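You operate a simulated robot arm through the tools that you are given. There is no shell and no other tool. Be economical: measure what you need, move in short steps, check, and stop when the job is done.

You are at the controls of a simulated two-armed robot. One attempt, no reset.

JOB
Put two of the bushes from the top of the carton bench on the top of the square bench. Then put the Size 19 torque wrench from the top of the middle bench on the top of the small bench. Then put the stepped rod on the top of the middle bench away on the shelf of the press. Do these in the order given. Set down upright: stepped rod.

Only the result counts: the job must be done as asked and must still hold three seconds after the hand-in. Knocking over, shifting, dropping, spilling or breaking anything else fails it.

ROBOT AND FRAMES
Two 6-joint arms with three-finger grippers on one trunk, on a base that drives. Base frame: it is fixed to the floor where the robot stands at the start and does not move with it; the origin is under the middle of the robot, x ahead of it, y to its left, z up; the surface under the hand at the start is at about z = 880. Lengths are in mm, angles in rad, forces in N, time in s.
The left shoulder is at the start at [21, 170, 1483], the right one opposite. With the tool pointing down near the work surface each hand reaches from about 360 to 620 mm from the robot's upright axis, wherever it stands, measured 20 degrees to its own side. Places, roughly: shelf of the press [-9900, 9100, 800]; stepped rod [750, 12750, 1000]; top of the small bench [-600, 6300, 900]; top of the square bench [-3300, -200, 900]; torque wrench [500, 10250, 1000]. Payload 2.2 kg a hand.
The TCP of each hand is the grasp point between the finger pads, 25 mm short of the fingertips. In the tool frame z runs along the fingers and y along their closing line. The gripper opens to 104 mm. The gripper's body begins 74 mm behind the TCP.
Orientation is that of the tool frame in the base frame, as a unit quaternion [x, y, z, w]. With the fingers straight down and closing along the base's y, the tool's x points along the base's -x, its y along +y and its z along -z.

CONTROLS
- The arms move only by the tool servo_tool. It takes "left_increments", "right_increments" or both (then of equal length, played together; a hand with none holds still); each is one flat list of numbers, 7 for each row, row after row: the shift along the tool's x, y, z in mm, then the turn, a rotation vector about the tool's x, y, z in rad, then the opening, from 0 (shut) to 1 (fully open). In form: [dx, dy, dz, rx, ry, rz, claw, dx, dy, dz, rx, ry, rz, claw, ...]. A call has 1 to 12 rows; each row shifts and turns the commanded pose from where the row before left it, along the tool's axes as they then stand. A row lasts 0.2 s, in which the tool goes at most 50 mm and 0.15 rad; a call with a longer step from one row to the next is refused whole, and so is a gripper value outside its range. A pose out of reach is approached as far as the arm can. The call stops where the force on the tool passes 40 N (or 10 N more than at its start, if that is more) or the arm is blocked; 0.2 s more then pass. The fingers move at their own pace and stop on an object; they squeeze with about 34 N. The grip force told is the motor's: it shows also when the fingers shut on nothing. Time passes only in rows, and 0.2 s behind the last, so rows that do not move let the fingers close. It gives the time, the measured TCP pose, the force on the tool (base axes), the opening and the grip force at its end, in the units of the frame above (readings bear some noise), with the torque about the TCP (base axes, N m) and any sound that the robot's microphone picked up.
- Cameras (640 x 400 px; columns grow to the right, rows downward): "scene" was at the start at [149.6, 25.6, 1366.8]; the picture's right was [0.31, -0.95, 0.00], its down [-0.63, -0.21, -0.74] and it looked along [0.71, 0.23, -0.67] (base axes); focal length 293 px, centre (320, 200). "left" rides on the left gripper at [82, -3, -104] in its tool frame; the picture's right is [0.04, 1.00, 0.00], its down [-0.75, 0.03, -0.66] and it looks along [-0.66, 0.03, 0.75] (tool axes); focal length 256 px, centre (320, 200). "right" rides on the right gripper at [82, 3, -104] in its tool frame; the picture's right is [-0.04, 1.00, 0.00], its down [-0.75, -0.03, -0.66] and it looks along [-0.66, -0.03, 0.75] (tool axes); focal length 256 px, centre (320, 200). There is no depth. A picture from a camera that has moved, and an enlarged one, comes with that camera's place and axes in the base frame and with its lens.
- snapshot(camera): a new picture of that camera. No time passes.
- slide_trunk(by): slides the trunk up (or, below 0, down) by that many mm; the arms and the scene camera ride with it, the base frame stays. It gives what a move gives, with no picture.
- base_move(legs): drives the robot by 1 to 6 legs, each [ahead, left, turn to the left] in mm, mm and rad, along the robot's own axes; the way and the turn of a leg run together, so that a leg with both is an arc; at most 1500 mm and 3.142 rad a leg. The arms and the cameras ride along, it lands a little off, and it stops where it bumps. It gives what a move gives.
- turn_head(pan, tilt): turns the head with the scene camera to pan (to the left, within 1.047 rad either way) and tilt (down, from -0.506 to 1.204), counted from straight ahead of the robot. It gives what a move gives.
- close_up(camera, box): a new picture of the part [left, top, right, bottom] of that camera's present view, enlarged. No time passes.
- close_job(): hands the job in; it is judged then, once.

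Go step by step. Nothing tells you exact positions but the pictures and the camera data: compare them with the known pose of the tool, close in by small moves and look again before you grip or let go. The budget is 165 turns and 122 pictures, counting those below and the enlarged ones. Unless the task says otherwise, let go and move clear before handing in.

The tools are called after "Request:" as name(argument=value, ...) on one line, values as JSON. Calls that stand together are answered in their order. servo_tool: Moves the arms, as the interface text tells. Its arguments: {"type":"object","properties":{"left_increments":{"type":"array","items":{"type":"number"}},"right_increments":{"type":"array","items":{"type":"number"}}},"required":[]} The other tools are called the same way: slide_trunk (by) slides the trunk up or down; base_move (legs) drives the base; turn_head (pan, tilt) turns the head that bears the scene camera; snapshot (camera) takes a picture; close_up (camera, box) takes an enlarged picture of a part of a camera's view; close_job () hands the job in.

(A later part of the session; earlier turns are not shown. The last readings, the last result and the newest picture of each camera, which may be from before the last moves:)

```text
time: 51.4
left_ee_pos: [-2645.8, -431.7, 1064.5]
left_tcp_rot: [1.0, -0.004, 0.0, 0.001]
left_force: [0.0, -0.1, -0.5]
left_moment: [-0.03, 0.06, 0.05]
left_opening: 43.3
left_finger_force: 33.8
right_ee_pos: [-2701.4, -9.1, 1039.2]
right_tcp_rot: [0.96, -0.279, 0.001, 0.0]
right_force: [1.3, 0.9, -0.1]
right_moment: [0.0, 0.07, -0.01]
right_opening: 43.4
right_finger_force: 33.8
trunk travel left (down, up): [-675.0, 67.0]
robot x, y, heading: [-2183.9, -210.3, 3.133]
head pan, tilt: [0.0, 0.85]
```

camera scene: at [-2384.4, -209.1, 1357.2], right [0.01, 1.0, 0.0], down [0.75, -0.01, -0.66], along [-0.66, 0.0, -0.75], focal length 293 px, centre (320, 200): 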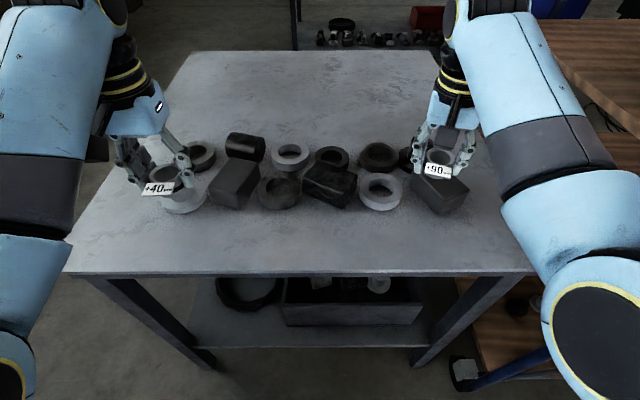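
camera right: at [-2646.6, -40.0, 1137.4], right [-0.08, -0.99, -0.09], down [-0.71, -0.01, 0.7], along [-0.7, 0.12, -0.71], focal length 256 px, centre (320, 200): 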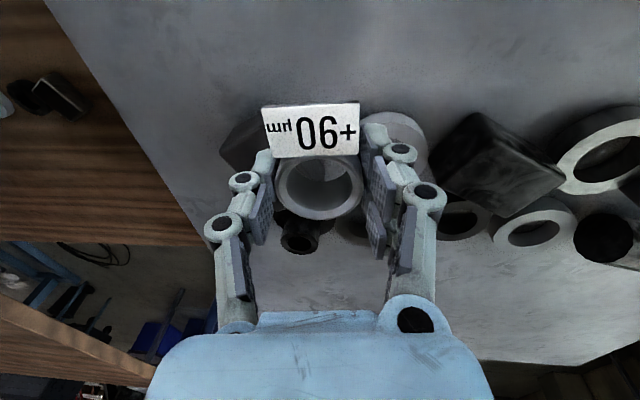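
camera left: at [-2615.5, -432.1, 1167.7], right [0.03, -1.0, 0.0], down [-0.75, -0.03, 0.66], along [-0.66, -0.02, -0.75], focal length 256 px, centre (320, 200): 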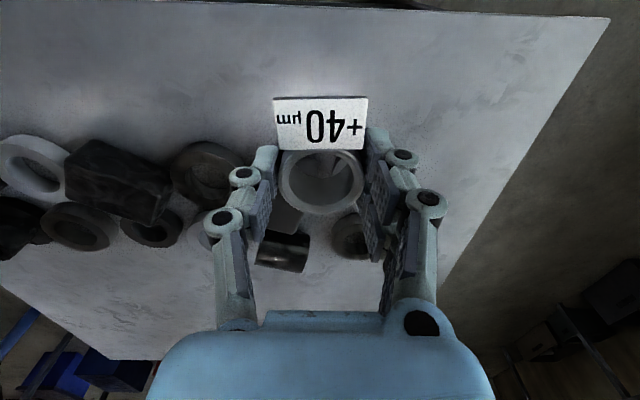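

Both hands are straight now. I'll lower both to about z 945 over the free front strip and check.

Request:
servo_tool(left_increments=[-25, 0, 10, 0, 0, 0, 0.2, -25, 0, 10, 0, 0, 0, 0.2, 0, 0, 33, 0, 0, 0, 0.2, 0, 0, 33, 0, 0, 0, 0.2, 0, 0, 33, 0, 0, 0, 0.2, 0, 0, 0, 0, 0, 0, 0.2], right_increments=[0, 0, 19, 0, 0, 0, 0.2, 0, 0, 19, 0, 0, 0, 0.2, 0, 0, 19, 0, 0, 0, 0.2, 0, 0, 19, 0, 0, 0, 0.2, 0, 0, 18, 0, 0, 0, 0.2, 0, 0, 0, 0, 0, 0, 0.2])

Request:
snapshot(camera="scene")

Request:
snapshot(camera="right")

Request:
snapshot(camera="left")

```text
time: 51.8
left_ee_pos: [-2661.6, -433.1, 1057.7]
left_tcp_rot: [1.0, -0.005, 0.0, -0.001]
left_force: [0.4, -0.5, -1.2]
left_moment: [-0.01, 0.02, 0.01]
left_opening: 43.7
left_finger_force: 34.7
right_ee_pos: [-2703.0, -8.1, 1036.3]
right_tcp_rot: [0.96, -0.28, -0.001, 0.0]
right_force: [12.1, -1.0, 21.5]
right_moment: [0.05, -0.51, -0.06]
right_opening: 44.0
right_finger_force: 34.2
trunk travel left (down, up): [-675.0, 67.0]
robot x, y, heading: [-2183.7, -212.1, 3.129]
head pan, tilt: [0.0, 0.85]
stopped in row 1 (right hand): the force on the tool passed its limit at 71 N (the readings are from after the stop); the commanded pose is now the measured one
```

```text
89 pictures are left
camera scene: at [-2330.7, -210.3, 1357.6], right [0.01, 1.0, 0.0], down [0.75, -0.01, -0.66], along [-0.66, 0.01, -0.75], focal length 293 px, centre (320, 200)
```

scene: 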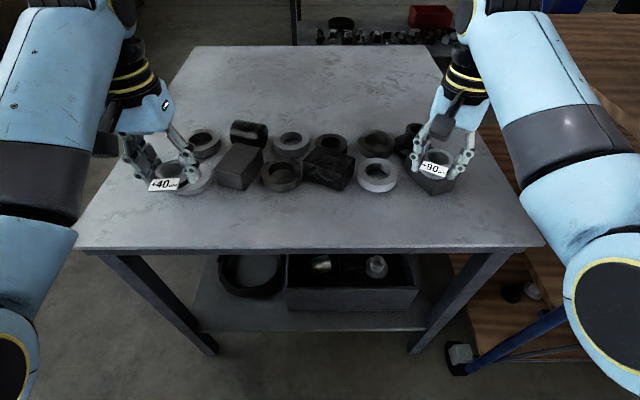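

```text
88 pictures are left
camera right: at [-2635.7, -55.0, 1139.7], right [-0.57, -0.82, 0.0], down [-0.62, 0.43, 0.66], along [-0.54, 0.37, -0.75], focal length 256 px, centre (320, 200)
```

right: 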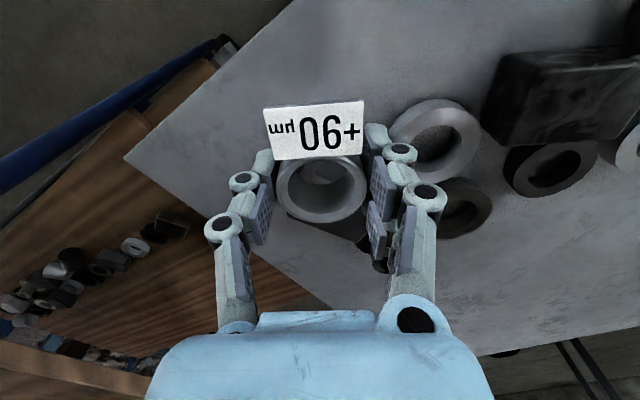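

```text
87 pictures are left
camera left: at [-2579.4, -431.1, 1161.4], right [0.03, -1.0, 0.0], down [-0.75, -0.02, 0.66], along [-0.66, -0.02, -0.75], focal length 256 px, centre (320, 200)
```

left: 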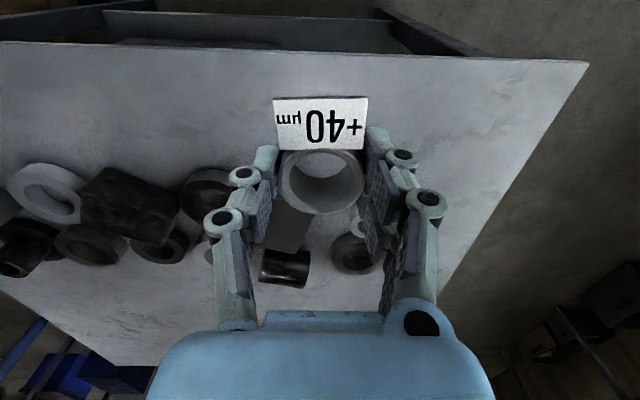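

The right hand is still blocked when lowering. I'll zoom in to see whether the camera mount touches the forearm or something lies beneath.

Request:
close_up(camera="scene", box=[390, 60, 550, 210])

Request:
close_up(camera="right", box=[220, 90, 420, 290])

```text
2.67 times, centred on (470, 135) of scene
camera zoom: at [-2330.7, -210.3, 1357.6], right [0.01, 1.0, 0.0], down [0.75, -0.01, -0.66], along [-0.66, 0.01, -0.75], focal length 782 px, centre (-80, 373)
```

zoom: 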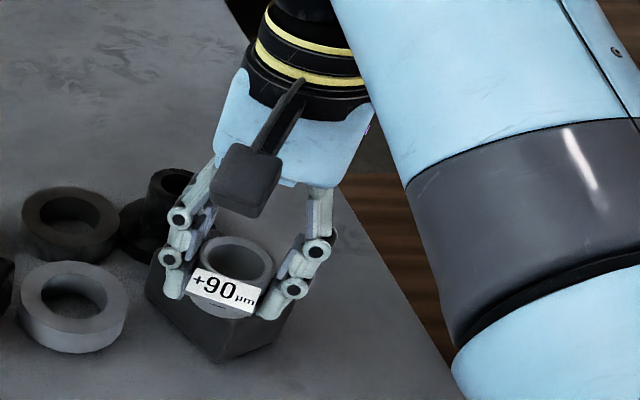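

```text
2.00 times, centred on (320, 190) of right
camera zoom: at [-2635.7, -55.0, 1139.7], right [-0.57, -0.82, 0.0], down [-0.62, 0.43, 0.66], along [-0.54, 0.37, -0.75], focal length 512 px, centre (320, 220)
```

zoom: 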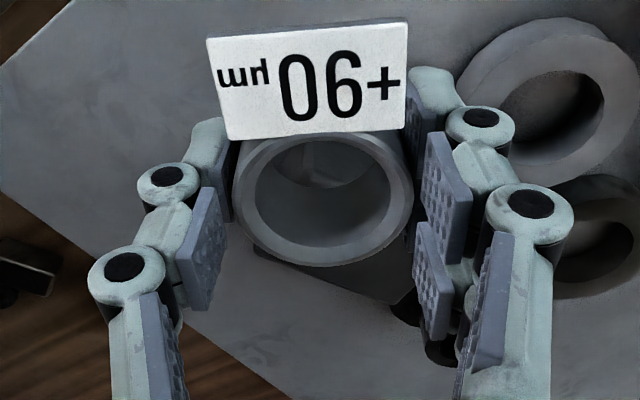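

The arm shape is hard to judge; lowering with the trunk keeps it unchanged, so it's a good test. First I lift the right hand 5 mm, finish the left's forward move, then slide down 15 mm.

Request:
servo_tool(left_increments=[-20, 0, -6, 0, 0, 0, 0.2, -16, 0, -6, 0, 0, 0, 0.2, 0, 0, 0, 0, 0, 0, 0.2], right_increments=[0, 0, -5, 0, 0, 0, 0.2, 0, 0, 0, 0, 0, 0, 0.2, 0, 0, 0, 0, 0, 0, 0.2])

Request:
slide_trunk(by=-15)

```text
time: 52.6
left_ee_pos: [-2699.3, -432.7, 1067.5]
left_tcp_rot: [1.0, -0.003, 0.001, 0.0]
left_force: [-1.4, -0.1, 0.2]
left_moment: [0.0, 0.01, 0.01]
left_opening: 43.8
left_finger_force: 34.2
right_ee_pos: [-2704.9, -7.9, 1036.0]
right_tcp_rot: [0.96, -0.279, -0.001, 0.0]
right_force: [-0.1, 0.9, -0.3]
right_moment: [-0.02, 0.04, 0.01]
right_opening: 43.7
right_finger_force: 34.4
trunk travel left (down, up): [-675.0, 67.0]
robot x, y, heading: [-2181.5, -209.0, 3.135]
head pan, tilt: [0.0, 0.85]
```

```text
time: 53.0
left_ee_pos: [-2697.4, -432.5, 1059.9]
left_tcp_rot: [1.0, -0.004, 0.0, 0.0]
left_force: [-0.9, 0.6, -0.8]
left_moment: [-0.04, -0.02, -0.03]
left_opening: 43.5
left_finger_force: 34.1
right_ee_pos: [-2706.2, -7.3, 1035.6]
right_tcp_rot: [0.96, -0.28, -0.006, 0.001]
right_force: [12.1, -2.2, 20.0]
right_moment: [0.19, -0.6, -0.16]
right_opening: 43.4
right_finger_force: 34.1
trunk travel left (down, up): [-666.0, 76.0]
robot x, y, heading: [-2183.2, -213.0, 3.137]
head pan, tilt: [0.0, 0.85]
stopped: the force on the tool passed its limit at 47 N (the readings are from after the stop); the commanded pose is now the measured one
```

The trunk test shows a real external contact under the right hand at about z 1005. I'll raise the right hand well clear and look at what's beneath it.

Request:
servo_tool(right_increments=[0, 0, -20, 0, 0, 0, 0.2, 0, 0, -20, 0, 0, 0, 0.2, 0, 0, 0, 0, 0, 0, 0.2])

Request:
close_up(camera="scene", box=[390, 60, 550, 210])

```text
time: 53.9
left_ee_pos: [-2699.7, -431.7, 1060.0]
left_tcp_rot: [1.0, -0.004, 0.001, 0.0]
left_force: [-0.5, 0.3, -0.3]
left_moment: [-0.02, 0.0, 0.01]
left_opening: 43.9
left_finger_force: 34.1
right_ee_pos: [-2708.0, -7.5, 1072.4]
right_tcp_rot: [0.96, -0.279, -0.005, 0.001]
right_force: [0.4, 0.2, 0.1]
right_moment: [-0.02, 0.0, -0.01]
right_opening: 43.6
right_finger_force: 33.5
trunk travel left (down, up): [-666.0, 76.0]
robot x, y, heading: [-2182.9, -210.1, 3.13]
head pan, tilt: [0.0, 0.85]
```

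```text
2.67 times, centred on (470, 135) of scene
camera zoom: at [-2334.1, -209.1, 1347.9], right [0.01, 1.0, 0.0], down [0.75, -0.01, -0.66], along [-0.66, 0.01, -0.75], focal length 782 px, centre (-80, 373)
```

zoom: 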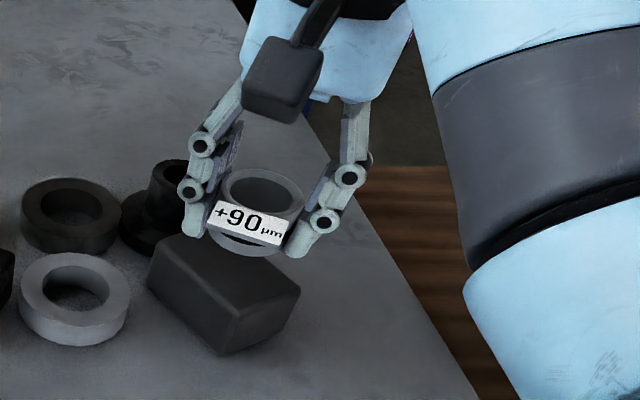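

The block there is only ~45 mm tall and has not moved; something I cannot see obstructs at the right end of the bench, so I'll avoid that end. I'll lower the left bush at y ≈ -432 first.

Request:
servo_tool(left_increments=[0, 0, 25, 0, 0, 0, 0.2, 0, 0, 25, 0, 0, 0, 0.2, 0, 0, 25, 0, 0, 0, 0.2, 0, 0, 25, 0, 0, 0, 0.2, 0, 0, 20, 0, 0, 0, 0.2, 0, 0, 0, 0, 0, 0, 0.2])

Request:
snapshot(camera="left")

Request:
close_up(camera="scene", box=[80, 90, 300, 270])

```text
time: 54.4
left_ee_pos: [-2700.9, -431.5, 1035.6]
left_tcp_rot: [1.0, -0.003, -0.007, 0.0]
left_force: [13.4, 3.3, 21.5]
left_moment: [-0.25, -0.69, 0.22]
left_opening: 43.8
left_finger_force: 34.4
right_ee_pos: [-2705.8, -6.9, 1074.5]
right_tcp_rot: [0.96, -0.28, -0.006, 0.002]
right_force: [-0.6, 0.4, -0.5]
right_moment: [0.02, 0.0, -0.02]
right_opening: 43.7
right_finger_force: 34.0
trunk travel left (down, up): [-666.0, 76.0]
robot x, y, heading: [-2183.8, -213.0, 3.131]
head pan, tilt: [0.0, 0.85]
stopped in row 2 (left hand): the force on the tool passed its limit at 69 N (the readings are from after the stop); the commanded pose is now the measured one
```

```text
83 pictures are left
camera left: at [-2618.4, -428.8, 1138.5], right [0.03, -1.0, 0.0], down [-0.75, -0.02, 0.67], along [-0.67, -0.02, -0.75], focal length 256 px, centre (320, 200)
```

left: 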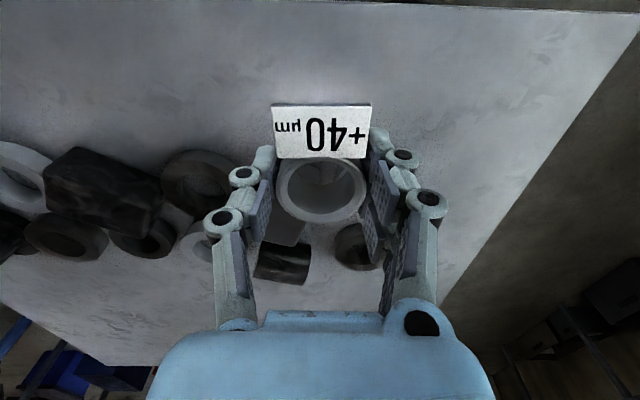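

```text
2.22 times, centred on (190, 180) of scene
camera zoom: at [-2331.1, -208.7, 1348.5], right [0.01, 1.0, 0.0], down [0.75, -0.01, -0.66], along [-0.66, 0.0, -0.75], focal length 652 px, centre (609, 244)
```

zoom: 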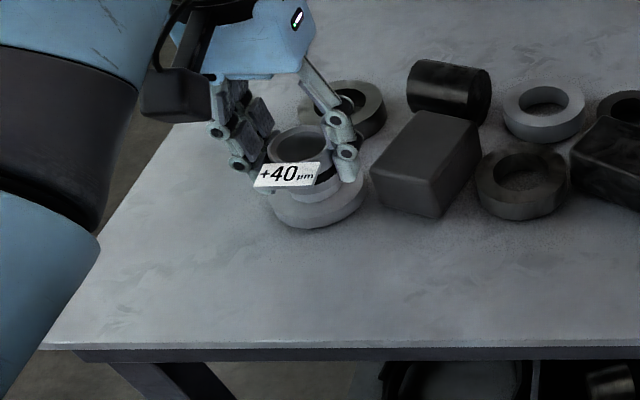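

Both hands stopped at exactly z 1035.6 in different spots, so something invisible to me (perhaps a box around the clutter row) tops out at about z 1005. I'll probe nearer to the bench edge with the left hand.

Request:
servo_tool(left_increments=[0, 0, -15, 0, 0, 0, 0.2, 20, 0, 0, 0, 0, 0, 0.2, 25, 0, 0, 0, 0, 0, 0.2, 0, 0, 0, 0, 0, 0, 0.2, 0, 0, 10, 0, 0, 0, 0.2, 0, 0, 10, 0, 0, 0, 0.2, 0, 0, 10, 0, 0, 0, 0.2, 0, 0, 10, 0, 0, 0, 0.2])

Request:
snapshot(camera="left")

```text
time: 55.8
left_ee_pos: [-2660.4, -432.8, 1035.1]
left_tcp_rot: [1.0, -0.005, -0.013, 0.0]
left_force: [16.7, 1.6, 26.0]
left_moment: [0.0, -0.23, 0.05]
left_opening: 43.5
left_finger_force: 34.0
right_ee_pos: [-2704.9, -7.5, 1072.6]
right_tcp_rot: [0.96, -0.28, -0.006, 0.001]
right_force: [0.2, -0.9, 0.1]
right_moment: [0.01, -0.03, 0.0]
right_opening: 43.7
right_finger_force: 34.2
trunk travel left (down, up): [-666.0, 76.0]
robot x, y, heading: [-2182.8, -206.3, 3.136]
head pan, tilt: [0.0, 0.85]
stopped in row 7 (left hand): the force on the tool passed its limit at 51 N (the readings are from after the stop); the commanded pose is now the measured one
```

```text
81 pictures are left
camera left: at [-2575.4, -430.9, 1137.0], right [0.03, -1.0, 0.0], down [-0.74, -0.02, 0.68], along [-0.68, -0.02, -0.74], focal length 256 px, centre (320, 200)
```

left: 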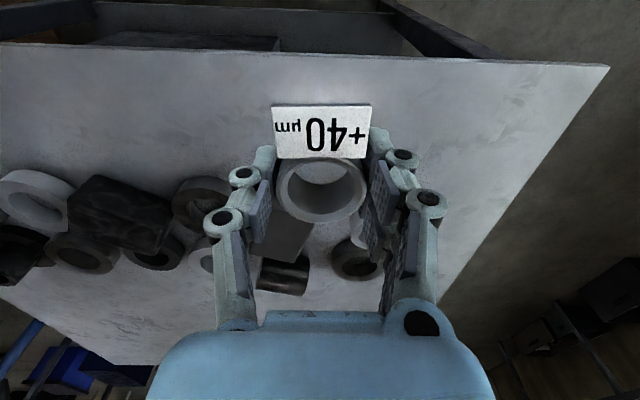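

Contact at z ≈ 1005-1010 again, and the bushes slid a few mm up in the fingers, so there is a real support there although the view suggests z ≈ 870. I'll back off and lower the trunk to look at the bench edge-on.

Request:
servo_tool(left_increments=[0, 0, -20, 0, 0, 0, 0.2, 0, 0, -20, 0, 0, 0, 0.2, 0, 0, 0, 0, 0, 0, 0.2])

Request:
base_move(legs=[[-700, 0, 0]])

Request:
slide_trunk(by=-320)

Request:
turn_head(pan=0.0, tilt=0.1)

Request:
snapshot(camera="scene")

```text
time: 56.6
left_ee_pos: [-2662.6, -432.9, 1069.0]
left_tcp_rot: [1.0, -0.003, -0.014, 0.001]
left_force: [-0.4, -0.6, -1.0]
left_moment: [-0.01, -0.05, 0.0]
left_opening: 43.6
left_finger_force: 34.2
left hand out of reach, approached as far as the arm can: row 2
right_ee_pos: [-2709.9, -7.6, 1072.5]
right_tcp_rot: [0.96, -0.279, -0.004, 0.001]
right_force: [-0.2, 0.2, -0.3]
right_moment: [0.02, 0.0, 0.01]
right_opening: 43.7
right_finger_force: 34.1
trunk travel left (down, up): [-666.0, 76.0]
robot x, y, heading: [-2184.1, -207.8, 3.133]
head pan, tilt: [0.0, 0.85]
```

```text
time: 60.5
left_ee_pos: [-1962.3, -435.8, 1068.7]
left_tcp_rot: [1.0, -0.008, -0.014, 0.001]
left_force: [-0.3, -1.3, -1.4]
left_moment: [-0.02, 0.0, -0.01]
left_opening: 43.8
left_finger_force: 34.1
right_ee_pos: [-2004.3, -12.2, 1074.0]
right_tcp_rot: [0.959, -0.282, -0.005, 0.002]
right_force: [0.3, -0.5, -0.9]
right_moment: [-0.01, 0.01, 0.0]
right_opening: 43.8
right_finger_force: 33.6
trunk travel left (down, up): [-666.0, 76.0]
robot x, y, heading: [-1481.5, -214.6, 3.134]
head pan, tilt: [0.0, 0.85]
```

```text
time: 63.6
left_ee_pos: [-1951.1, -437.0, 717.0]
left_tcp_rot: [1.0, -0.008, 0.018, 0.0]
left_force: [0.8, -0.1, -1.1]
left_moment: [-0.02, 0.06, 0.03]
left_opening: 43.5
left_finger_force: 33.4
right_ee_pos: [-2004.8, -11.0, 753.9]
right_tcp_rot: [0.959, -0.283, -0.005, 0.002]
right_force: [-0.2, 0.0, -0.5]
right_moment: [-0.01, 0.02, -0.01]
right_opening: 43.5
right_finger_force: 33.8
trunk travel left (down, up): [-346.0, 396.0]
robot x, y, heading: [-1479.9, -218.4, 3.131]
head pan, tilt: [0.0, 0.85]
```

```text
time: 64.8
left_ee_pos: [-1952.1, -437.4, 715.7]
left_tcp_rot: [1.0, -0.008, 0.019, 0.0]
left_force: [-0.2, -0.4, -1.3]
left_moment: [-0.02, 0.02, 0.04]
left_opening: 43.5
left_finger_force: 34.4
right_ee_pos: [-2004.5, -10.1, 753.2]
right_tcp_rot: [0.959, -0.283, -0.005, 0.001]
right_force: [-0.2, 0.4, -0.4]
right_moment: [0.01, -0.01, -0.02]
right_opening: 43.5
right_finger_force: 34.0
trunk travel left (down, up): [-346.0, 396.0]
robot x, y, heading: [-1482.2, -216.8, 3.129]
head pan, tilt: [0.0, 0.099]
```

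```text
80 pictures are left
camera scene: at [-1652.1, -215.7, 1089.7], right [0.01, 1.0, 0.0], down [0.1, 0.0, -0.99], along [-0.99, 0.01, -0.1], focal length 293 px, centre (320, 200)
```

scene: 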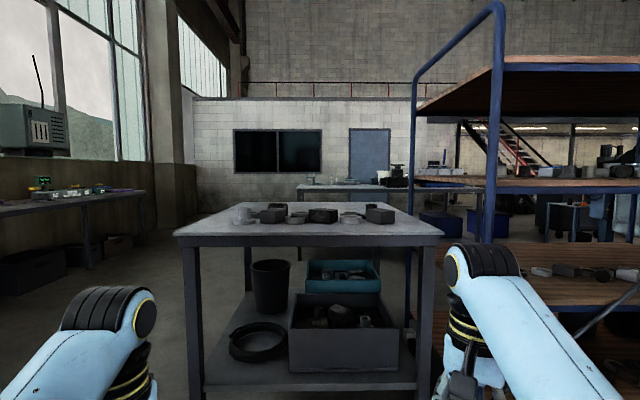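

Edge-on, the bench top looks to be at z ≈ 870 with low clutter, so what stopped the bushes over the front strip is odd. The rough place given is further back, so I'll raise the trunk and go round to the bench's left side, to its clear rear part.

Request:
slide_trunk(by=370)

Request:
base_move(legs=[[0, 900, 0], [900, 0, 0]])

Request:
turn_head(pan=-0.5, tilt=0.5)

Request:
snapshot(camera="scene")

```text
time: 68.3
left_ee_pos: [-1951.9, -436.7, 1086.4]
left_tcp_rot: [1.0, -0.008, 0.018, 0.0]
left_force: [-0.3, -0.4, -0.9]
left_moment: [-0.02, 0.01, 0.01]
left_opening: 43.5
left_finger_force: 33.3
right_ee_pos: [-2003.6, -11.6, 1122.8]
right_tcp_rot: [0.959, -0.283, -0.005, 0.001]
right_force: [0.5, -0.5, -0.1]
right_moment: [0.0, 0.04, 0.03]
right_opening: 43.4
right_finger_force: 34.2
trunk travel left (down, up): [-716.0, 26.0]
robot x, y, heading: [-1483.2, -217.9, 3.13]
head pan, tilt: [0.0, 0.099]
```

```text
time: 77.3
left_ee_pos: [-2869.3, -1305.4, 1086.2]
left_tcp_rot: [1.0, -0.008, 0.019, 0.001]
left_force: [-0.3, 0.3, -0.7]
left_moment: [0.01, 0.0, 0.01]
left_opening: 43.6
left_finger_force: 34.2
right_ee_pos: [-2923.7, -880.9, 1121.7]
right_tcp_rot: [0.959, -0.283, -0.005, 0.001]
right_force: [-0.2, 1.1, -1.5]
right_moment: [0.02, 0.03, -0.01]
right_opening: 43.6
right_finger_force: 34.2
trunk travel left (down, up): [-716.0, 26.0]
robot x, y, heading: [-2400.2, -1085.2, 3.125]
head pan, tilt: [0.0, 0.099]
```

```text
time: 78.3
left_ee_pos: [-2869.6, -1305.7, 1086.0]
left_tcp_rot: [1.0, -0.008, 0.019, 0.001]
left_force: [0.6, 0.0, -1.0]
left_moment: [0.03, 0.0, 0.0]
left_opening: 43.7
left_finger_force: 34.0
right_ee_pos: [-2923.3, -880.4, 1121.6]
right_tcp_rot: [0.959, -0.283, -0.005, 0.002]
right_force: [-0.3, -0.7, -0.3]
right_moment: [0.02, -0.01, -0.02]
right_opening: 43.6
right_finger_force: 33.5
trunk travel left (down, up): [-716.0, 26.0]
robot x, y, heading: [-2400.5, -1085.9, 3.13]
head pan, tilt: [-0.499, 0.499]
```

```text
79 pictures are left
camera scene: at [-2550.7, -1041.8, 1428.2], right [0.49, 0.87, 0.0], down [0.42, -0.23, -0.88], along [-0.76, 0.43, -0.48], focal length 293 px, centre (320, 200)
```

scene: 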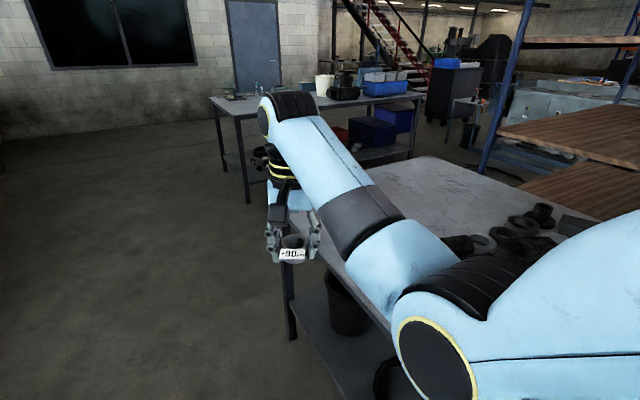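

Way ahead along the left side is clear. I'll go on 820 mm and turn right to face the bench.

Request:
base_move(legs=[[820, -20, 0], [0, 0, -1.56]])

Request:
turn_head(pan=0.0, tilt=0.7)

Request:
snapshot(camera="scene")

```text
time: 86.5
left_ee_pos: [-3446.1, -595.6, 1086.6]
left_tcp_rot: [-0.707, 0.707, -0.013, -0.013]
left_force: [0.4, -0.9, -0.6]
left_moment: [0.01, 0.03, 0.01]
left_opening: 43.5
left_finger_force: 33.4
right_ee_pos: [-3021.6, -537.0, 1123.0]
right_tcp_rot: [-0.484, 0.875, 0.005, 0.003]
right_force: [-0.1, 0.0, -0.4]
right_moment: [0.04, 0.02, 0.02]
right_opening: 43.4
right_finger_force: 33.7
trunk travel left (down, up): [-716.0, 26.0]
robot x, y, heading: [-3220.9, -1062.4, 1.572]
head pan, tilt: [-0.499, 0.499]
```

```text
time: 87.4
left_ee_pos: [-3447.0, -596.1, 1085.6]
left_tcp_rot: [-0.706, 0.708, -0.013, -0.013]
left_force: [0.2, -0.1, -0.4]
left_moment: [-0.03, 0.02, -0.04]
left_opening: 43.5
left_finger_force: 34.0
right_ee_pos: [-3022.6, -536.7, 1122.6]
right_tcp_rot: [-0.485, 0.875, 0.005, 0.003]
right_force: [0.0, 0.4, -1.2]
right_moment: [0.0, 0.02, 0.0]
right_opening: 43.7
right_finger_force: 33.3
trunk travel left (down, up): [-716.0, 26.0]
robot x, y, heading: [-3221.9, -1062.9, 1.566]
head pan, tilt: [0.0, 0.7]
```

```text
78 pictures are left
camera scene: at [-3221.3, -907.1, 1410.4], right [1.0, 0.0, 0.0], down [0.0, -0.64, -0.76], along [0.0, 0.76, -0.64], focal length 293 px, centre (320, 200)
```

scene: 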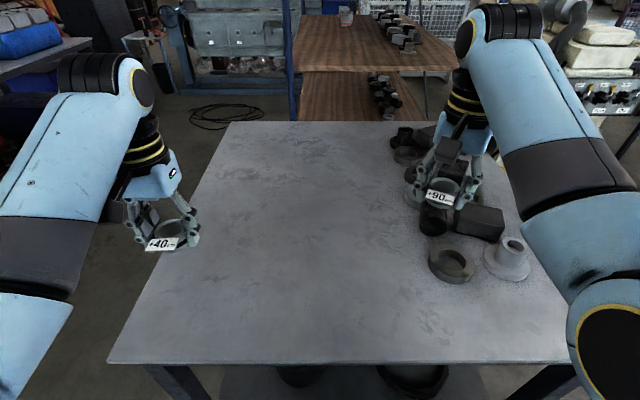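

The clear rear area is below me now. I'll move the left bush to about [-3350, -556], straightened, and lower it carefully.

Request:
servo_tool(left_increments=[-10, -25, 5, 0, -0.037, 0, 0.2, -10, -25, 5, 0, 0, 0, 0.2, -10, -25, 5, 0, 0, 0, 0.2, -10, -25, 5, 0, 0, 0, 0.2, 0, 0, 10, 0, 0, 0, 0.2, 0, 0, 10, 0, 0, 0, 0.2, 0, 0, 10, 0, 0, 0, 0.2, 0, 0, 10, 0, 0, 0, 0.2, 0, 0, 10, 0, 0, 0, 0.2, 0, 0, 10, 0, 0, 0, 0.2, 0, 0, 10, 0, 0, 0, 0.2, 0, 0, 0, 0, 0, 0, 0.2])

Request:
snapshot(camera="scene")

```text
time: 90.0
left_ee_pos: [-3359.4, -554.2, 994.1]
left_tcp_rot: [0.709, -0.705, -0.006, 0.004]
left_force: [-0.2, -0.6, -0.6]
left_moment: [0.01, 0.01, 0.03]
left_opening: 43.5
left_finger_force: 34.1
right_ee_pos: [-3022.2, -536.9, 1122.4]
right_tcp_rot: [-0.484, 0.875, 0.004, 0.002]
right_force: [0.4, 0.2, -0.9]
right_moment: [0.01, -0.01, 0.05]
right_opening: 43.6
right_finger_force: 34.0
trunk travel left (down, up): [-716.0, 26.0]
robot x, y, heading: [-3222.1, -1065.1, 1.57]
head pan, tilt: [0.0, 0.7]
```

```text
77 pictures are left
camera scene: at [-3221.3, -907.1, 1410.4], right [1.0, 0.0, 0.0], down [0.0, -0.64, -0.76], along [0.0, 0.76, -0.64], focal length 293 px, centre (320, 200)
```

scene: 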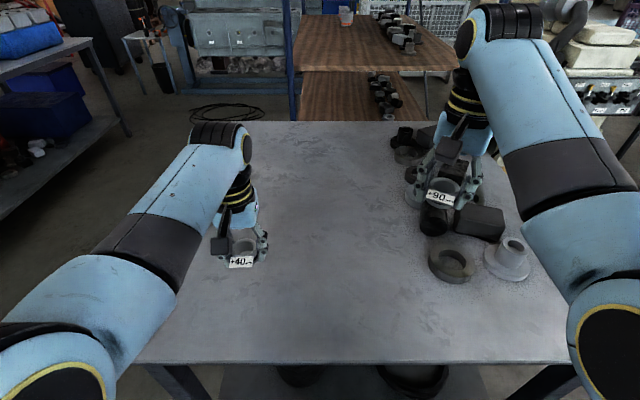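

Here it passes freely below 1005. I'll keep lowering slowly toward the real top.

Request:
servo_tool(left_increments=[0, 0, 20, 0, 0, 0, 0.2, 0, 0, 20, 0, 0, 0, 0.2, 0, 0, 15, 0, 0, 0, 0.2, 0, 0, 10, 0, 0, 0, 0.2, 0, 0, 5, 0, 0, 0, 0.2, 0, 0, 5, 0, 0, 0, 0.2, 0, 0, 5, 0, 0, 0, 0.2, 0, 0, 0, 0, 0, 0, 0.2])

Request:
snapshot(camera="left")

Request:
close_up(camera="scene", box=[150, 170, 330, 310])

```text
time: 91.8
left_ee_pos: [-3346.2, -556.0, 916.0]
left_tcp_rot: [-0.706, 0.708, 0.0, -0.001]
left_force: [-0.2, -0.1, -1.0]
left_moment: [-0.04, -0.02, -0.02]
left_opening: 43.4
left_finger_force: 34.4
right_ee_pos: [-3021.2, -536.9, 1123.2]
right_tcp_rot: [-0.485, 0.875, 0.004, 0.002]
right_force: [0.6, 0.1, -0.5]
right_moment: [-0.01, -0.01, 0.01]
right_opening: 43.6
right_finger_force: 34.0
trunk travel left (down, up): [-716.0, 26.0]
robot x, y, heading: [-3220.2, -1059.1, 1.575]
head pan, tilt: [0.0, 0.7]
```

```text
76 pictures are left
camera left: at [-3343.6, -637.8, 1019.7], right [-1.0, -0.04, 0.0], down [-0.03, 0.75, 0.66], along [-0.03, 0.66, -0.75], focal length 256 px, centre (320, 200)
```

left: 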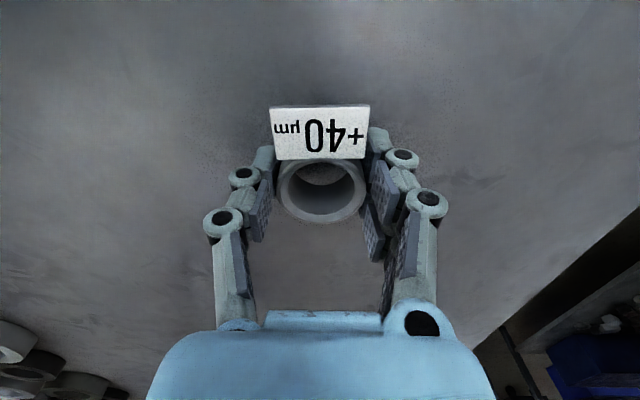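

```text
2.86 times, centred on (240, 240) of scene
camera zoom: at [-3221.3, -907.1, 1410.4], right [1.0, 0.0, 0.0], down [0.0, -0.64, -0.76], along [0.0, 0.76, -0.64], focal length 838 px, centre (549, 86)
```

zoom: 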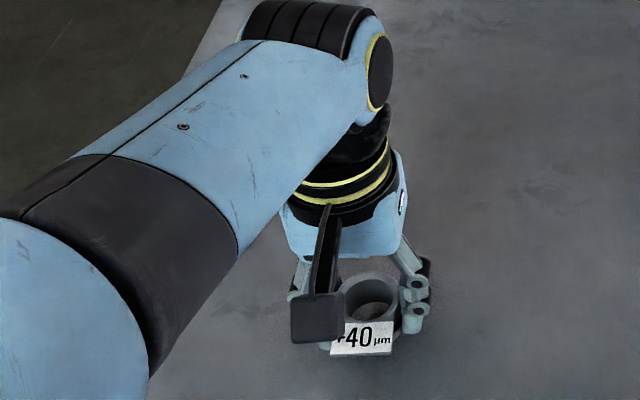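

No contact yet at 916. I'll go on in small steps until I feel the top.

Request:
servo_tool(left_increments=[0, 0, 6, 0, 0, 0, 0.2, 0, 0, 4, 0, 0, 0, 0.2, 0, 0, 4, 0, 0, 0, 0.2, 0, 0, 4, 0, 0, 0, 0.2, 0, 0, 4, 0, 0, 0, 0.2, 0, 0, 4, 0, 0, 0, 0.2, 0, 0, 4, 0, 0, 0, 0.2, 0, 0, 4, 0, 0, 0, 0.2, 0, 0, 4, 0, 0, 0, 0.2])

Request:
snapshot(camera="left")

```text
time: 92.8
left_ee_pos: [-3346.9, -554.2, 904.7]
left_tcp_rot: [0.708, -0.707, -0.003, -0.003]
left_force: [-0.7, -14.7, 26.6]
left_moment: [-0.49, 0.27, 0.13]
left_opening: 43.6
left_finger_force: 34.6
right_ee_pos: [-3022.2, -540.6, 1124.6]
right_tcp_rot: [-0.485, 0.874, 0.006, 0.002]
right_force: [1.0, 0.8, -0.8]
right_moment: [0.01, -0.06, -0.01]
right_opening: 43.7
right_finger_force: 34.4
trunk travel left (down, up): [-716.0, 26.0]
robot x, y, heading: [-3219.1, -1063.2, 1.569]
head pan, tilt: [0.0, 0.7]
stopped in row 4 (left hand): the force on the tool passed its limit at 45 N (the readings are from after the stop); the commanded pose is now the measured one
```

```text
74 pictures are left
camera left: at [-3343.1, -637.9, 1008.8], right [-1.0, -0.04, 0.0], down [-0.03, 0.75, 0.66], along [-0.03, 0.66, -0.75], focal length 256 px, centre (320, 200)
```

left: 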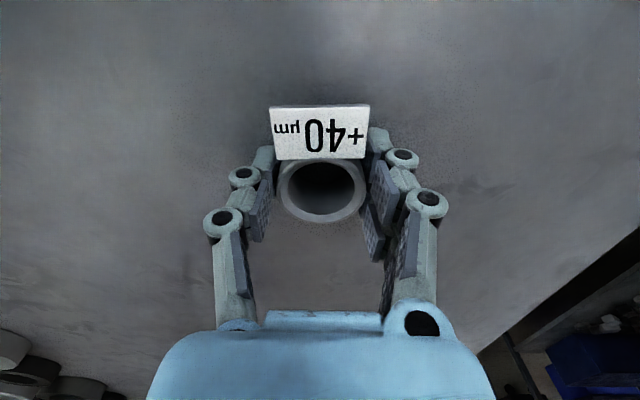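

Contact at 904.7 means a real top at z ≈ 880. I'll relieve, open, and rise straight up.

Request:
servo_tool(left_increments=[0, 0, -1, 0, 0, 0, 0.2, 0, 0, 0, 0, 0, 0, 0.6, 0, 0, 0, 0, 0, 0, 0.8, 0, 0, 0, 0, 0, 0, 0.8, 0, 0, -15, 0, 0, 0, 0.8, 0, 0, -40, 0, 0, 0, 0.8, 0, 0, -45, 0, 0, 0, 0.8, 0, 0, -45, 0, 0, 0, 0.8, 0, 0, 0, 0, 0, 0, 0.8])

Request:
snapshot(camera="scene")

```text
time: 95.0
left_ee_pos: [-3373.1, -545.9, 1052.2]
left_tcp_rot: [0.713, -0.701, -0.02, 0.007]
left_force: [-0.6, -0.5, 0.6]
left_moment: [0.0, -0.01, -0.01]
left_opening: 83.1
left_finger_force: 0.0
right_ee_pos: [-3022.3, -537.7, 1122.4]
right_tcp_rot: [-0.485, 0.875, 0.004, 0.003]
right_force: [-0.1, -0.4, -1.2]
right_moment: [-0.02, 0.0, 0.02]
right_opening: 43.5
right_finger_force: 34.1
trunk travel left (down, up): [-716.0, 26.0]
robot x, y, heading: [-3218.9, -1061.0, 1.567]
head pan, tilt: [0.0, 0.7]
stopped in row 9 (left hand): the arm was blocked; the commanded pose is now the measured one
```

```text
73 pictures are left
camera scene: at [-3221.6, -907.3, 1410.4], right [1.0, 0.0, 0.0], down [0.0, -0.64, -0.76], along [0.0, 0.76, -0.64], focal length 293 px, centre (320, 200)
```

scene: 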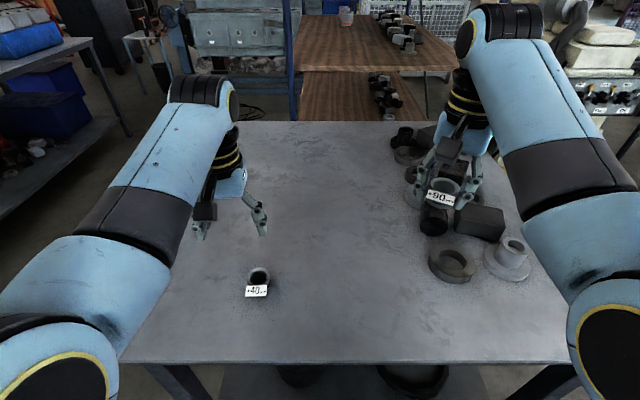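

The +40 bush stands at about [-3346, -554]. I'll shift the base 160 mm left so the right hand is over clear space at x ≈ -3180.

Request:
base_move(legs=[[0, 160, 0]])

Request:
servo_tool(right_increments=[0, 0, 20, 0, 0, 0, 0.2, 0, 0, 20, 0, 0, 0, 0.2, 0, 0, 20, 0, 0, 0, 0.2, 0, 0, 20, 0, 0, 0, 0.2, 0, 0, 20, 0, 0, 0, 0.2, 0, 0, 20, 0, 0, 0, 0.2, 0, 0, 20, 0, 0, 0, 0.2, 0, 0, 20, 0, 0, 0, 0.2, 0, 0, 20, 0, 0, 0, 0.2, 0, 0, 15, 0, 0, 0, 0.2, 0, 0, 0, 0, 0, 0, 0.2])

Request:
snapshot(camera="scene")

```text
time: 96.4
left_ee_pos: [-3532.5, -546.0, 1052.1]
left_tcp_rot: [0.713, -0.701, -0.02, 0.006]
left_force: [-0.4, 0.3, -0.5]
left_moment: [0.0, -0.02, 0.0]
left_opening: 83.2
left_finger_force: 0.1
right_ee_pos: [-3182.0, -537.3, 1123.1]
right_tcp_rot: [-0.484, 0.875, 0.005, 0.003]
right_force: [0.1, -0.8, -0.3]
right_moment: [0.01, -0.05, 0.0]
right_opening: 43.7
right_finger_force: 34.0
trunk travel left (down, up): [-716.0, 26.0]
robot x, y, heading: [-3381.9, -1062.9, 1.566]
head pan, tilt: [0.0, 0.7]
```

```text
time: 98.8
left_ee_pos: [-3532.2, -545.8, 1052.3]
left_tcp_rot: [0.713, -0.701, -0.021, 0.007]
left_force: [-0.5, 0.5, -0.5]
left_moment: [0.0, 0.02, 0.0]
left_opening: 83.2
left_finger_force: 0.1
right_ee_pos: [-3181.5, -534.8, 927.5]
right_tcp_rot: [-0.484, 0.875, 0.005, 0.002]
right_force: [-0.5, 0.5, -0.6]
right_moment: [0.01, 0.0, 0.0]
right_opening: 43.5
right_finger_force: 33.7
trunk travel left (down, up): [-716.0, 26.0]
robot x, y, heading: [-3382.5, -1061.0, 1.568]
head pan, tilt: [0.0, 0.7]
```

```text
72 pictures are left
camera scene: at [-3381.5, -907.4, 1410.4], right [1.0, 0.0, 0.0], down [0.0, -0.64, -0.76], along [0.0, 0.76, -0.64], focal length 293 px, centre (320, 200)
```

scene: 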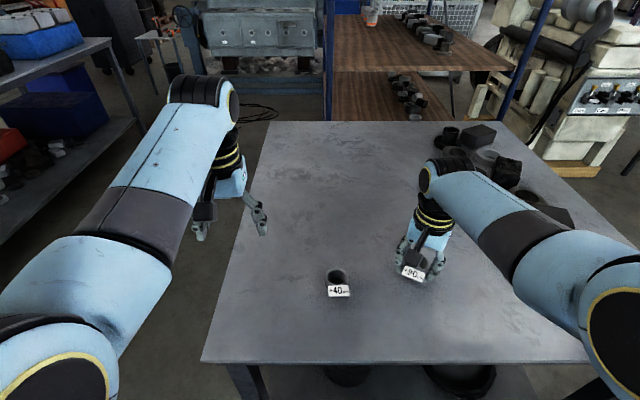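

Clear so far at z 927. I'll lower to contact (about 905-910).

Request:
servo_tool(right_increments=[0, 0, 8, 0, 0, 0, 0.2, 0, 0, 4, 0, 0, 0, 0.2, 0, 0, 3, 0, 0, 0, 0.2, 0, 0, 3, 0, 0, 0, 0.2, 0, 0, 3, 0, 0, 0, 0.2, 0, 0, 3, 0, 0, 0, 0.2, 0, 0, 3, 0, 0, 0, 0.2])

```text
time: 100.4
left_ee_pos: [-3533.5, -549.1, 1054.8]
left_tcp_rot: [0.713, -0.701, -0.021, 0.005]
left_force: [-0.4, -0.4, 1.0]
left_moment: [0.04, -0.04, -0.02]
left_opening: 83.3
left_finger_force: 0.0
right_ee_pos: [-3182.0, -534.9, 905.8]
right_tcp_rot: [-0.484, 0.875, 0.008, 0.005]
right_force: [2.0, -8.1, 33.6]
right_moment: [-0.82, -0.18, 0.0]
right_opening: 43.9
right_finger_force: 33.5
trunk travel left (down, up): [-716.0, 26.0]
robot x, y, heading: [-3383.2, -1061.9, 1.568]
head pan, tilt: [0.0, 0.7]
```

Contact at 905.8. I'll relieve, open and rise.

Request:
servo_tool(right_increments=[0, 0, -4, 0, 0, 0, 0.2, 0, 0, 0, 0, 0, 0, 0.6, 0, 0, 0, 0, 0, 0, 0.8, 0, 0, 0, 0, 0, 0, 0.8, 0, 0, -15, 0, 0, 0, 0.8, 0, 0, -40, 0, 0, 0, 0.8, 0, 0, -45, 0, 0, 0, 0.8, 0, 0, -45, 0, 0, 0, 0.8, 0, 0, -40, 0, 0, 0, 0.8, 0, 0, 0, 0, 0, 0, 0.8])

Request:
snapshot(camera="scene")

```text
time: 102.6
left_ee_pos: [-3530.9, -546.3, 1052.2]
left_tcp_rot: [0.713, -0.701, -0.021, 0.008]
left_force: [0.2, -0.1, -0.5]
left_moment: [0.01, 0.0, 0.0]
left_opening: 83.3
left_finger_force: 0.0
right_ee_pos: [-3180.3, -538.5, 1091.4]
right_tcp_rot: [-0.484, 0.875, 0.005, 0.003]
right_force: [0.3, -0.6, -0.2]
right_moment: [0.0, -0.02, 0.01]
right_opening: 83.2
right_finger_force: 0.1
trunk travel left (down, up): [-716.0, 26.0]
robot x, y, heading: [-3384.5, -1061.0, 1.567]
head pan, tilt: [0.0, 0.7]
```

```text
71 pictures are left
camera scene: at [-3381.4, -907.1, 1410.3], right [1.0, 0.0, 0.0], down [0.0, -0.64, -0.76], along [0.0, 0.76, -0.64], focal length 293 px, centre (320, 200)
```

scene: 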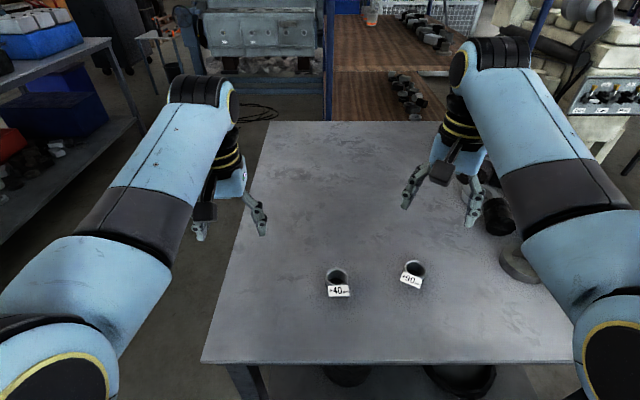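

Both bushes stand on the square bench. Now I'll drive back the known way and into the aisle heading +y toward the middle bench.

Request:
base_move(legs=[[-250, 0, 0], [0, -1500, 0], [0, -400, 0], [1100, 0, 0], [0, -1150, 0]])

Request:
turn_head(pan=0.0, tilt=0.2)

Request:
snapshot(camera="scene")

```text
time: 124.2
left_ee_pos: [-488.5, 281.0, 1052.6]
left_tcp_rot: [0.713, -0.701, -0.02, 0.007]
left_force: [0.1, 0.0, -0.4]
left_moment: [0.0, 0.02, -0.01]
left_opening: 83.1
left_finger_force: 0.1
right_ee_pos: [-136.8, 291.5, 1091.1]
right_tcp_rot: [-0.485, 0.875, 0.004, 0.003]
right_force: [-0.1, 0.1, 0.9]
right_moment: [-0.02, -0.01, 0.0]
right_opening: 83.2
right_finger_force: 0.1
trunk travel left (down, up): [-716.0, 26.0]
robot x, y, heading: [-335.3, -237.1, 1.57]
head pan, tilt: [0.0, 0.7]
```

```text
time: 125.1
left_ee_pos: [-488.8, 282.1, 1052.7]
left_tcp_rot: [0.713, -0.7, -0.021, 0.006]
left_force: [-0.2, 0.5, -1.2]
left_moment: [-0.01, -0.02, 0.0]
left_opening: 83.6
left_finger_force: 0.1
right_ee_pos: [-136.8, 292.0, 1090.9]
right_tcp_rot: [-0.485, 0.874, 0.005, 0.003]
right_force: [-0.1, 0.0, 0.1]
right_moment: [-0.01, 0.0, 0.0]
right_opening: 83.1
right_finger_force: 0.1
trunk travel left (down, up): [-716.0, 26.0]
robot x, y, heading: [-334.6, -236.4, 1.575]
head pan, tilt: [0.0, 0.201]
```

```text
70 pictures are left
camera scene: at [-336.7, -71.4, 1455.7], right [1.0, 0.0, 0.0], down [0.0, -0.2, -0.98], along [0.0, 0.98, -0.2], focal length 293 px, centre (320, 200)
```

scene: 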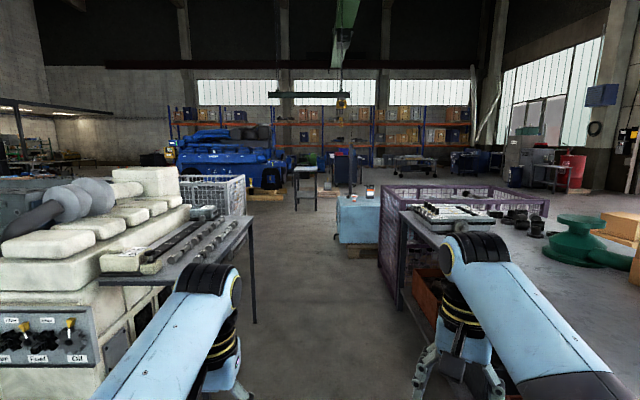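

The aisle runs ahead; the small bench is at about x -820..-420, y ≈ 5900-6300. I'll drive on along x ≈ -410 to y ≈ 2700 and look again.

Request:
base_move(legs=[[0, 75, 0], [1500, 0, 0], [1450, 0, 0]])

Request:
snapshot(camera="scene")

```text
time: 140.0
left_ee_pos: [-504.6, 3249.6, 1052.8]
left_tcp_rot: [-0.703, 0.71, 0.02, -0.007]
left_force: [0.2, 0.1, 0.1]
left_moment: [0.01, 0.01, 0.03]
left_opening: 83.3
left_finger_force: 0.1
right_ee_pos: [-154.1, 3248.7, 1090.8]
right_tcp_rot: [-0.472, 0.882, 0.005, 0.003]
right_force: [-0.3, 0.7, -0.2]
right_moment: [0.0, -0.01, 0.02]
right_opening: 83.5
right_finger_force: 0.0
trunk travel left (down, up): [-716.0, 26.0]
robot x, y, heading: [-364.9, 2732.7, 1.545]
head pan, tilt: [0.0, 0.201]
```

```text
69 pictures are left
camera scene: at [-363.9, 2892.4, 1455.8], right [1.0, -0.03, 0.0], down [-0.01, -0.2, -0.98], along [0.03, 0.98, -0.2], focal length 293 px, centre (320, 200)
```

scene: 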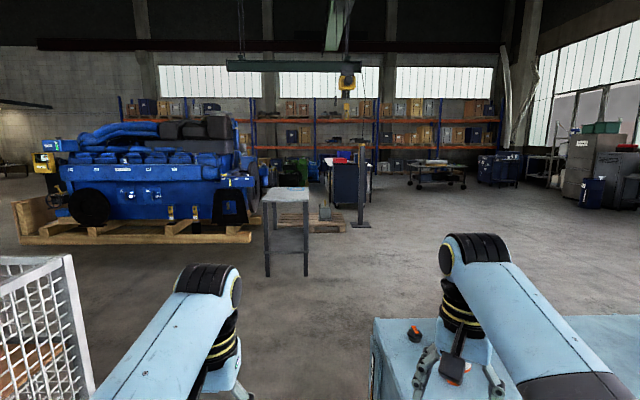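

A light-blue chest is on the right and the small bench ahead left. The blue cabinet-like bench at about [600, 9300] may be the middle bench; I'll pass between and look again.

Request:
base_move(legs=[[0, 70, 0.026], [1500, 0, 0], [400, 0, 0]])

Request:
turn_head(pan=-0.4, tilt=0.3)

Request:
snapshot(camera="scene")

```text
time: 150.2
left_ee_pos: [-583.3, 5154.2, 1053.8]
left_tcp_rot: [0.711, -0.703, -0.02, 0.007]
left_force: [-0.4, -0.9, -0.2]
left_moment: [0.01, -0.01, -0.01]
left_opening: 83.2
left_finger_force: 0.1
right_ee_pos: [-231.8, 5161.0, 1091.7]
right_tcp_rot: [-0.482, 0.876, 0.004, 0.002]
right_force: [0.3, 0.3, 0.3]
right_moment: [0.01, 0.0, 0.0]
right_opening: 83.2
right_finger_force: 0.0
trunk travel left (down, up): [-716.0, 26.0]
robot x, y, heading: [-434.1, 4636.3, 1.565]
head pan, tilt: [0.0, 0.201]
```

```text
time: 151.1
left_ee_pos: [-584.5, 5152.0, 1053.0]
left_tcp_rot: [0.711, -0.703, -0.021, 0.006]
left_force: [0.0, 0.0, 0.0]
left_moment: [0.0, 0.02, 0.0]
left_opening: 83.3
left_finger_force: 0.1
right_ee_pos: [-231.8, 5159.6, 1091.1]
right_tcp_rot: [-0.482, 0.876, 0.004, 0.003]
right_force: [-0.3, 0.1, 0.6]
right_moment: [0.0, -0.06, 0.01]
right_opening: 83.1
right_finger_force: 0.1
trunk travel left (down, up): [-716.0, 26.0]
robot x, y, heading: [-433.7, 4637.4, 1.565]
head pan, tilt: [-0.4, 0.3]
```

```text
68 pictures are left
camera scene: at [-398.1, 4791.5, 1446.6], right [0.92, -0.39, 0.0], down [-0.12, -0.27, -0.96], along [0.38, 0.88, -0.3], focal length 293 px, centre (320, 200)
```

scene: 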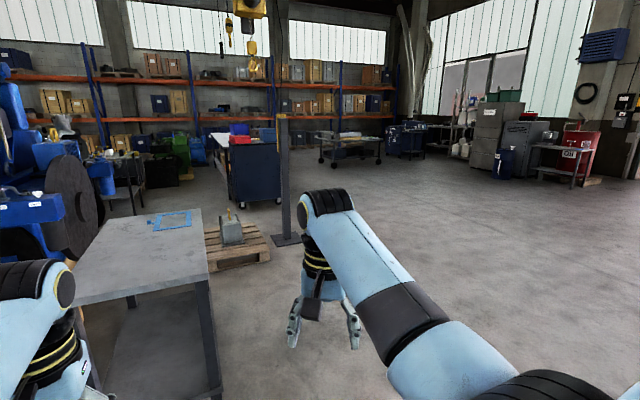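

I see the small bench (right edge x ≈ -395, y 5770-6480, a blue taped rectangle at about [-532, 6363]). A blue cart stands at about x 108-787, y from 9150; a post is at [510, 7750]. I'll go round the post on the right.

Request:
base_move(legs=[[450, -900, 0], [1300, -750, 0], [900, 0, 0]])

Request:
turn_head(pan=0.25, tilt=0.2)

Request:
snapshot(camera="scene")

```text
refused: leg 2 is longer than a leg can be; nothing moved
```

```text
time: 152.1
left_ee_pos: [-583.3, 5153.3, 1051.3]
left_tcp_rot: [0.711, -0.703, -0.021, 0.006]
left_force: [0.3, 0.1, -1.0]
left_moment: [-0.01, -0.02, 0.0]
left_opening: 83.3
left_finger_force: 0.1
right_ee_pos: [-231.5, 5159.7, 1091.9]
right_tcp_rot: [-0.482, 0.876, 0.004, 0.003]
right_force: [0.3, -0.8, -0.5]
right_moment: [0.02, 0.0, 0.0]
right_opening: 83.1
right_finger_force: 0.1
trunk travel left (down, up): [-716.0, 26.0]
robot x, y, heading: [-434.9, 4636.1, 1.563]
head pan, tilt: [0.25, 0.201]
```

```text
67 pictures are left
camera scene: at [-457.2, 4796.4, 1455.8], right [0.97, 0.24, 0.0], down [0.05, -0.19, -0.98], along [-0.24, 0.95, -0.2], focal length 293 px, centre (320, 200)
```

scene: 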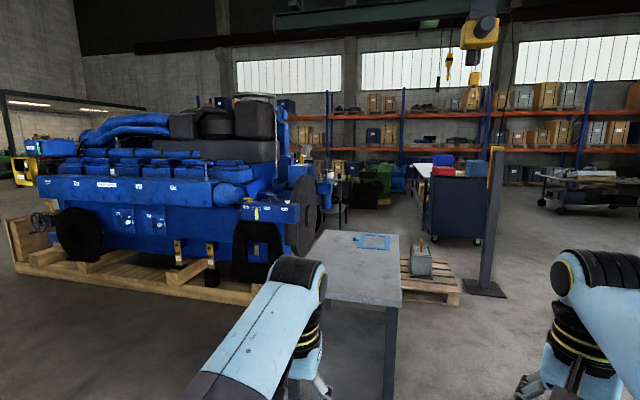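

Request:
base_move(legs=[[450, -900, 0], [1200, -750, 0], [900, 0, 0]])

Request:
snapshot(camera="scene")

```text
time: 168.3
left_ee_pos: [1035.8, 7686.7, 1051.6]
left_tcp_rot: [0.717, -0.697, -0.021, 0.007]
left_force: [0.8, 0.6, -0.1]
left_moment: [-0.04, 0.0, -0.01]
left_opening: 83.5
left_finger_force: 0.0
right_ee_pos: [1387.8, 7698.3, 1090.4]
right_tcp_rot: [-0.49, 0.872, 0.004, 0.002]
right_force: [0.6, -0.3, -0.7]
right_moment: [0.0, 0.03, -0.03]
right_opening: 83.0
right_finger_force: 0.0
trunk travel left (down, up): [-716.0, 26.0]
robot x, y, heading: [1195.8, 7172.6, 1.581]
head pan, tilt: [0.25, 0.201]
```

```text
66 pictures are left
camera scene: at [1168.4, 7332.8, 1455.8], right [0.97, 0.26, 0.0], down [0.05, -0.19, -0.98], along [-0.25, 0.95, -0.2], focal length 293 px, centre (320, 200)
```

scene: 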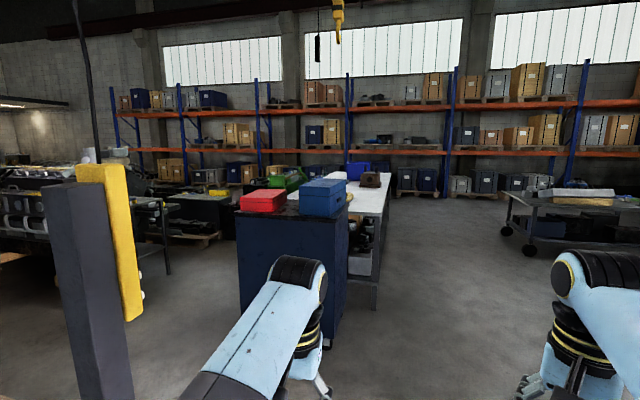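

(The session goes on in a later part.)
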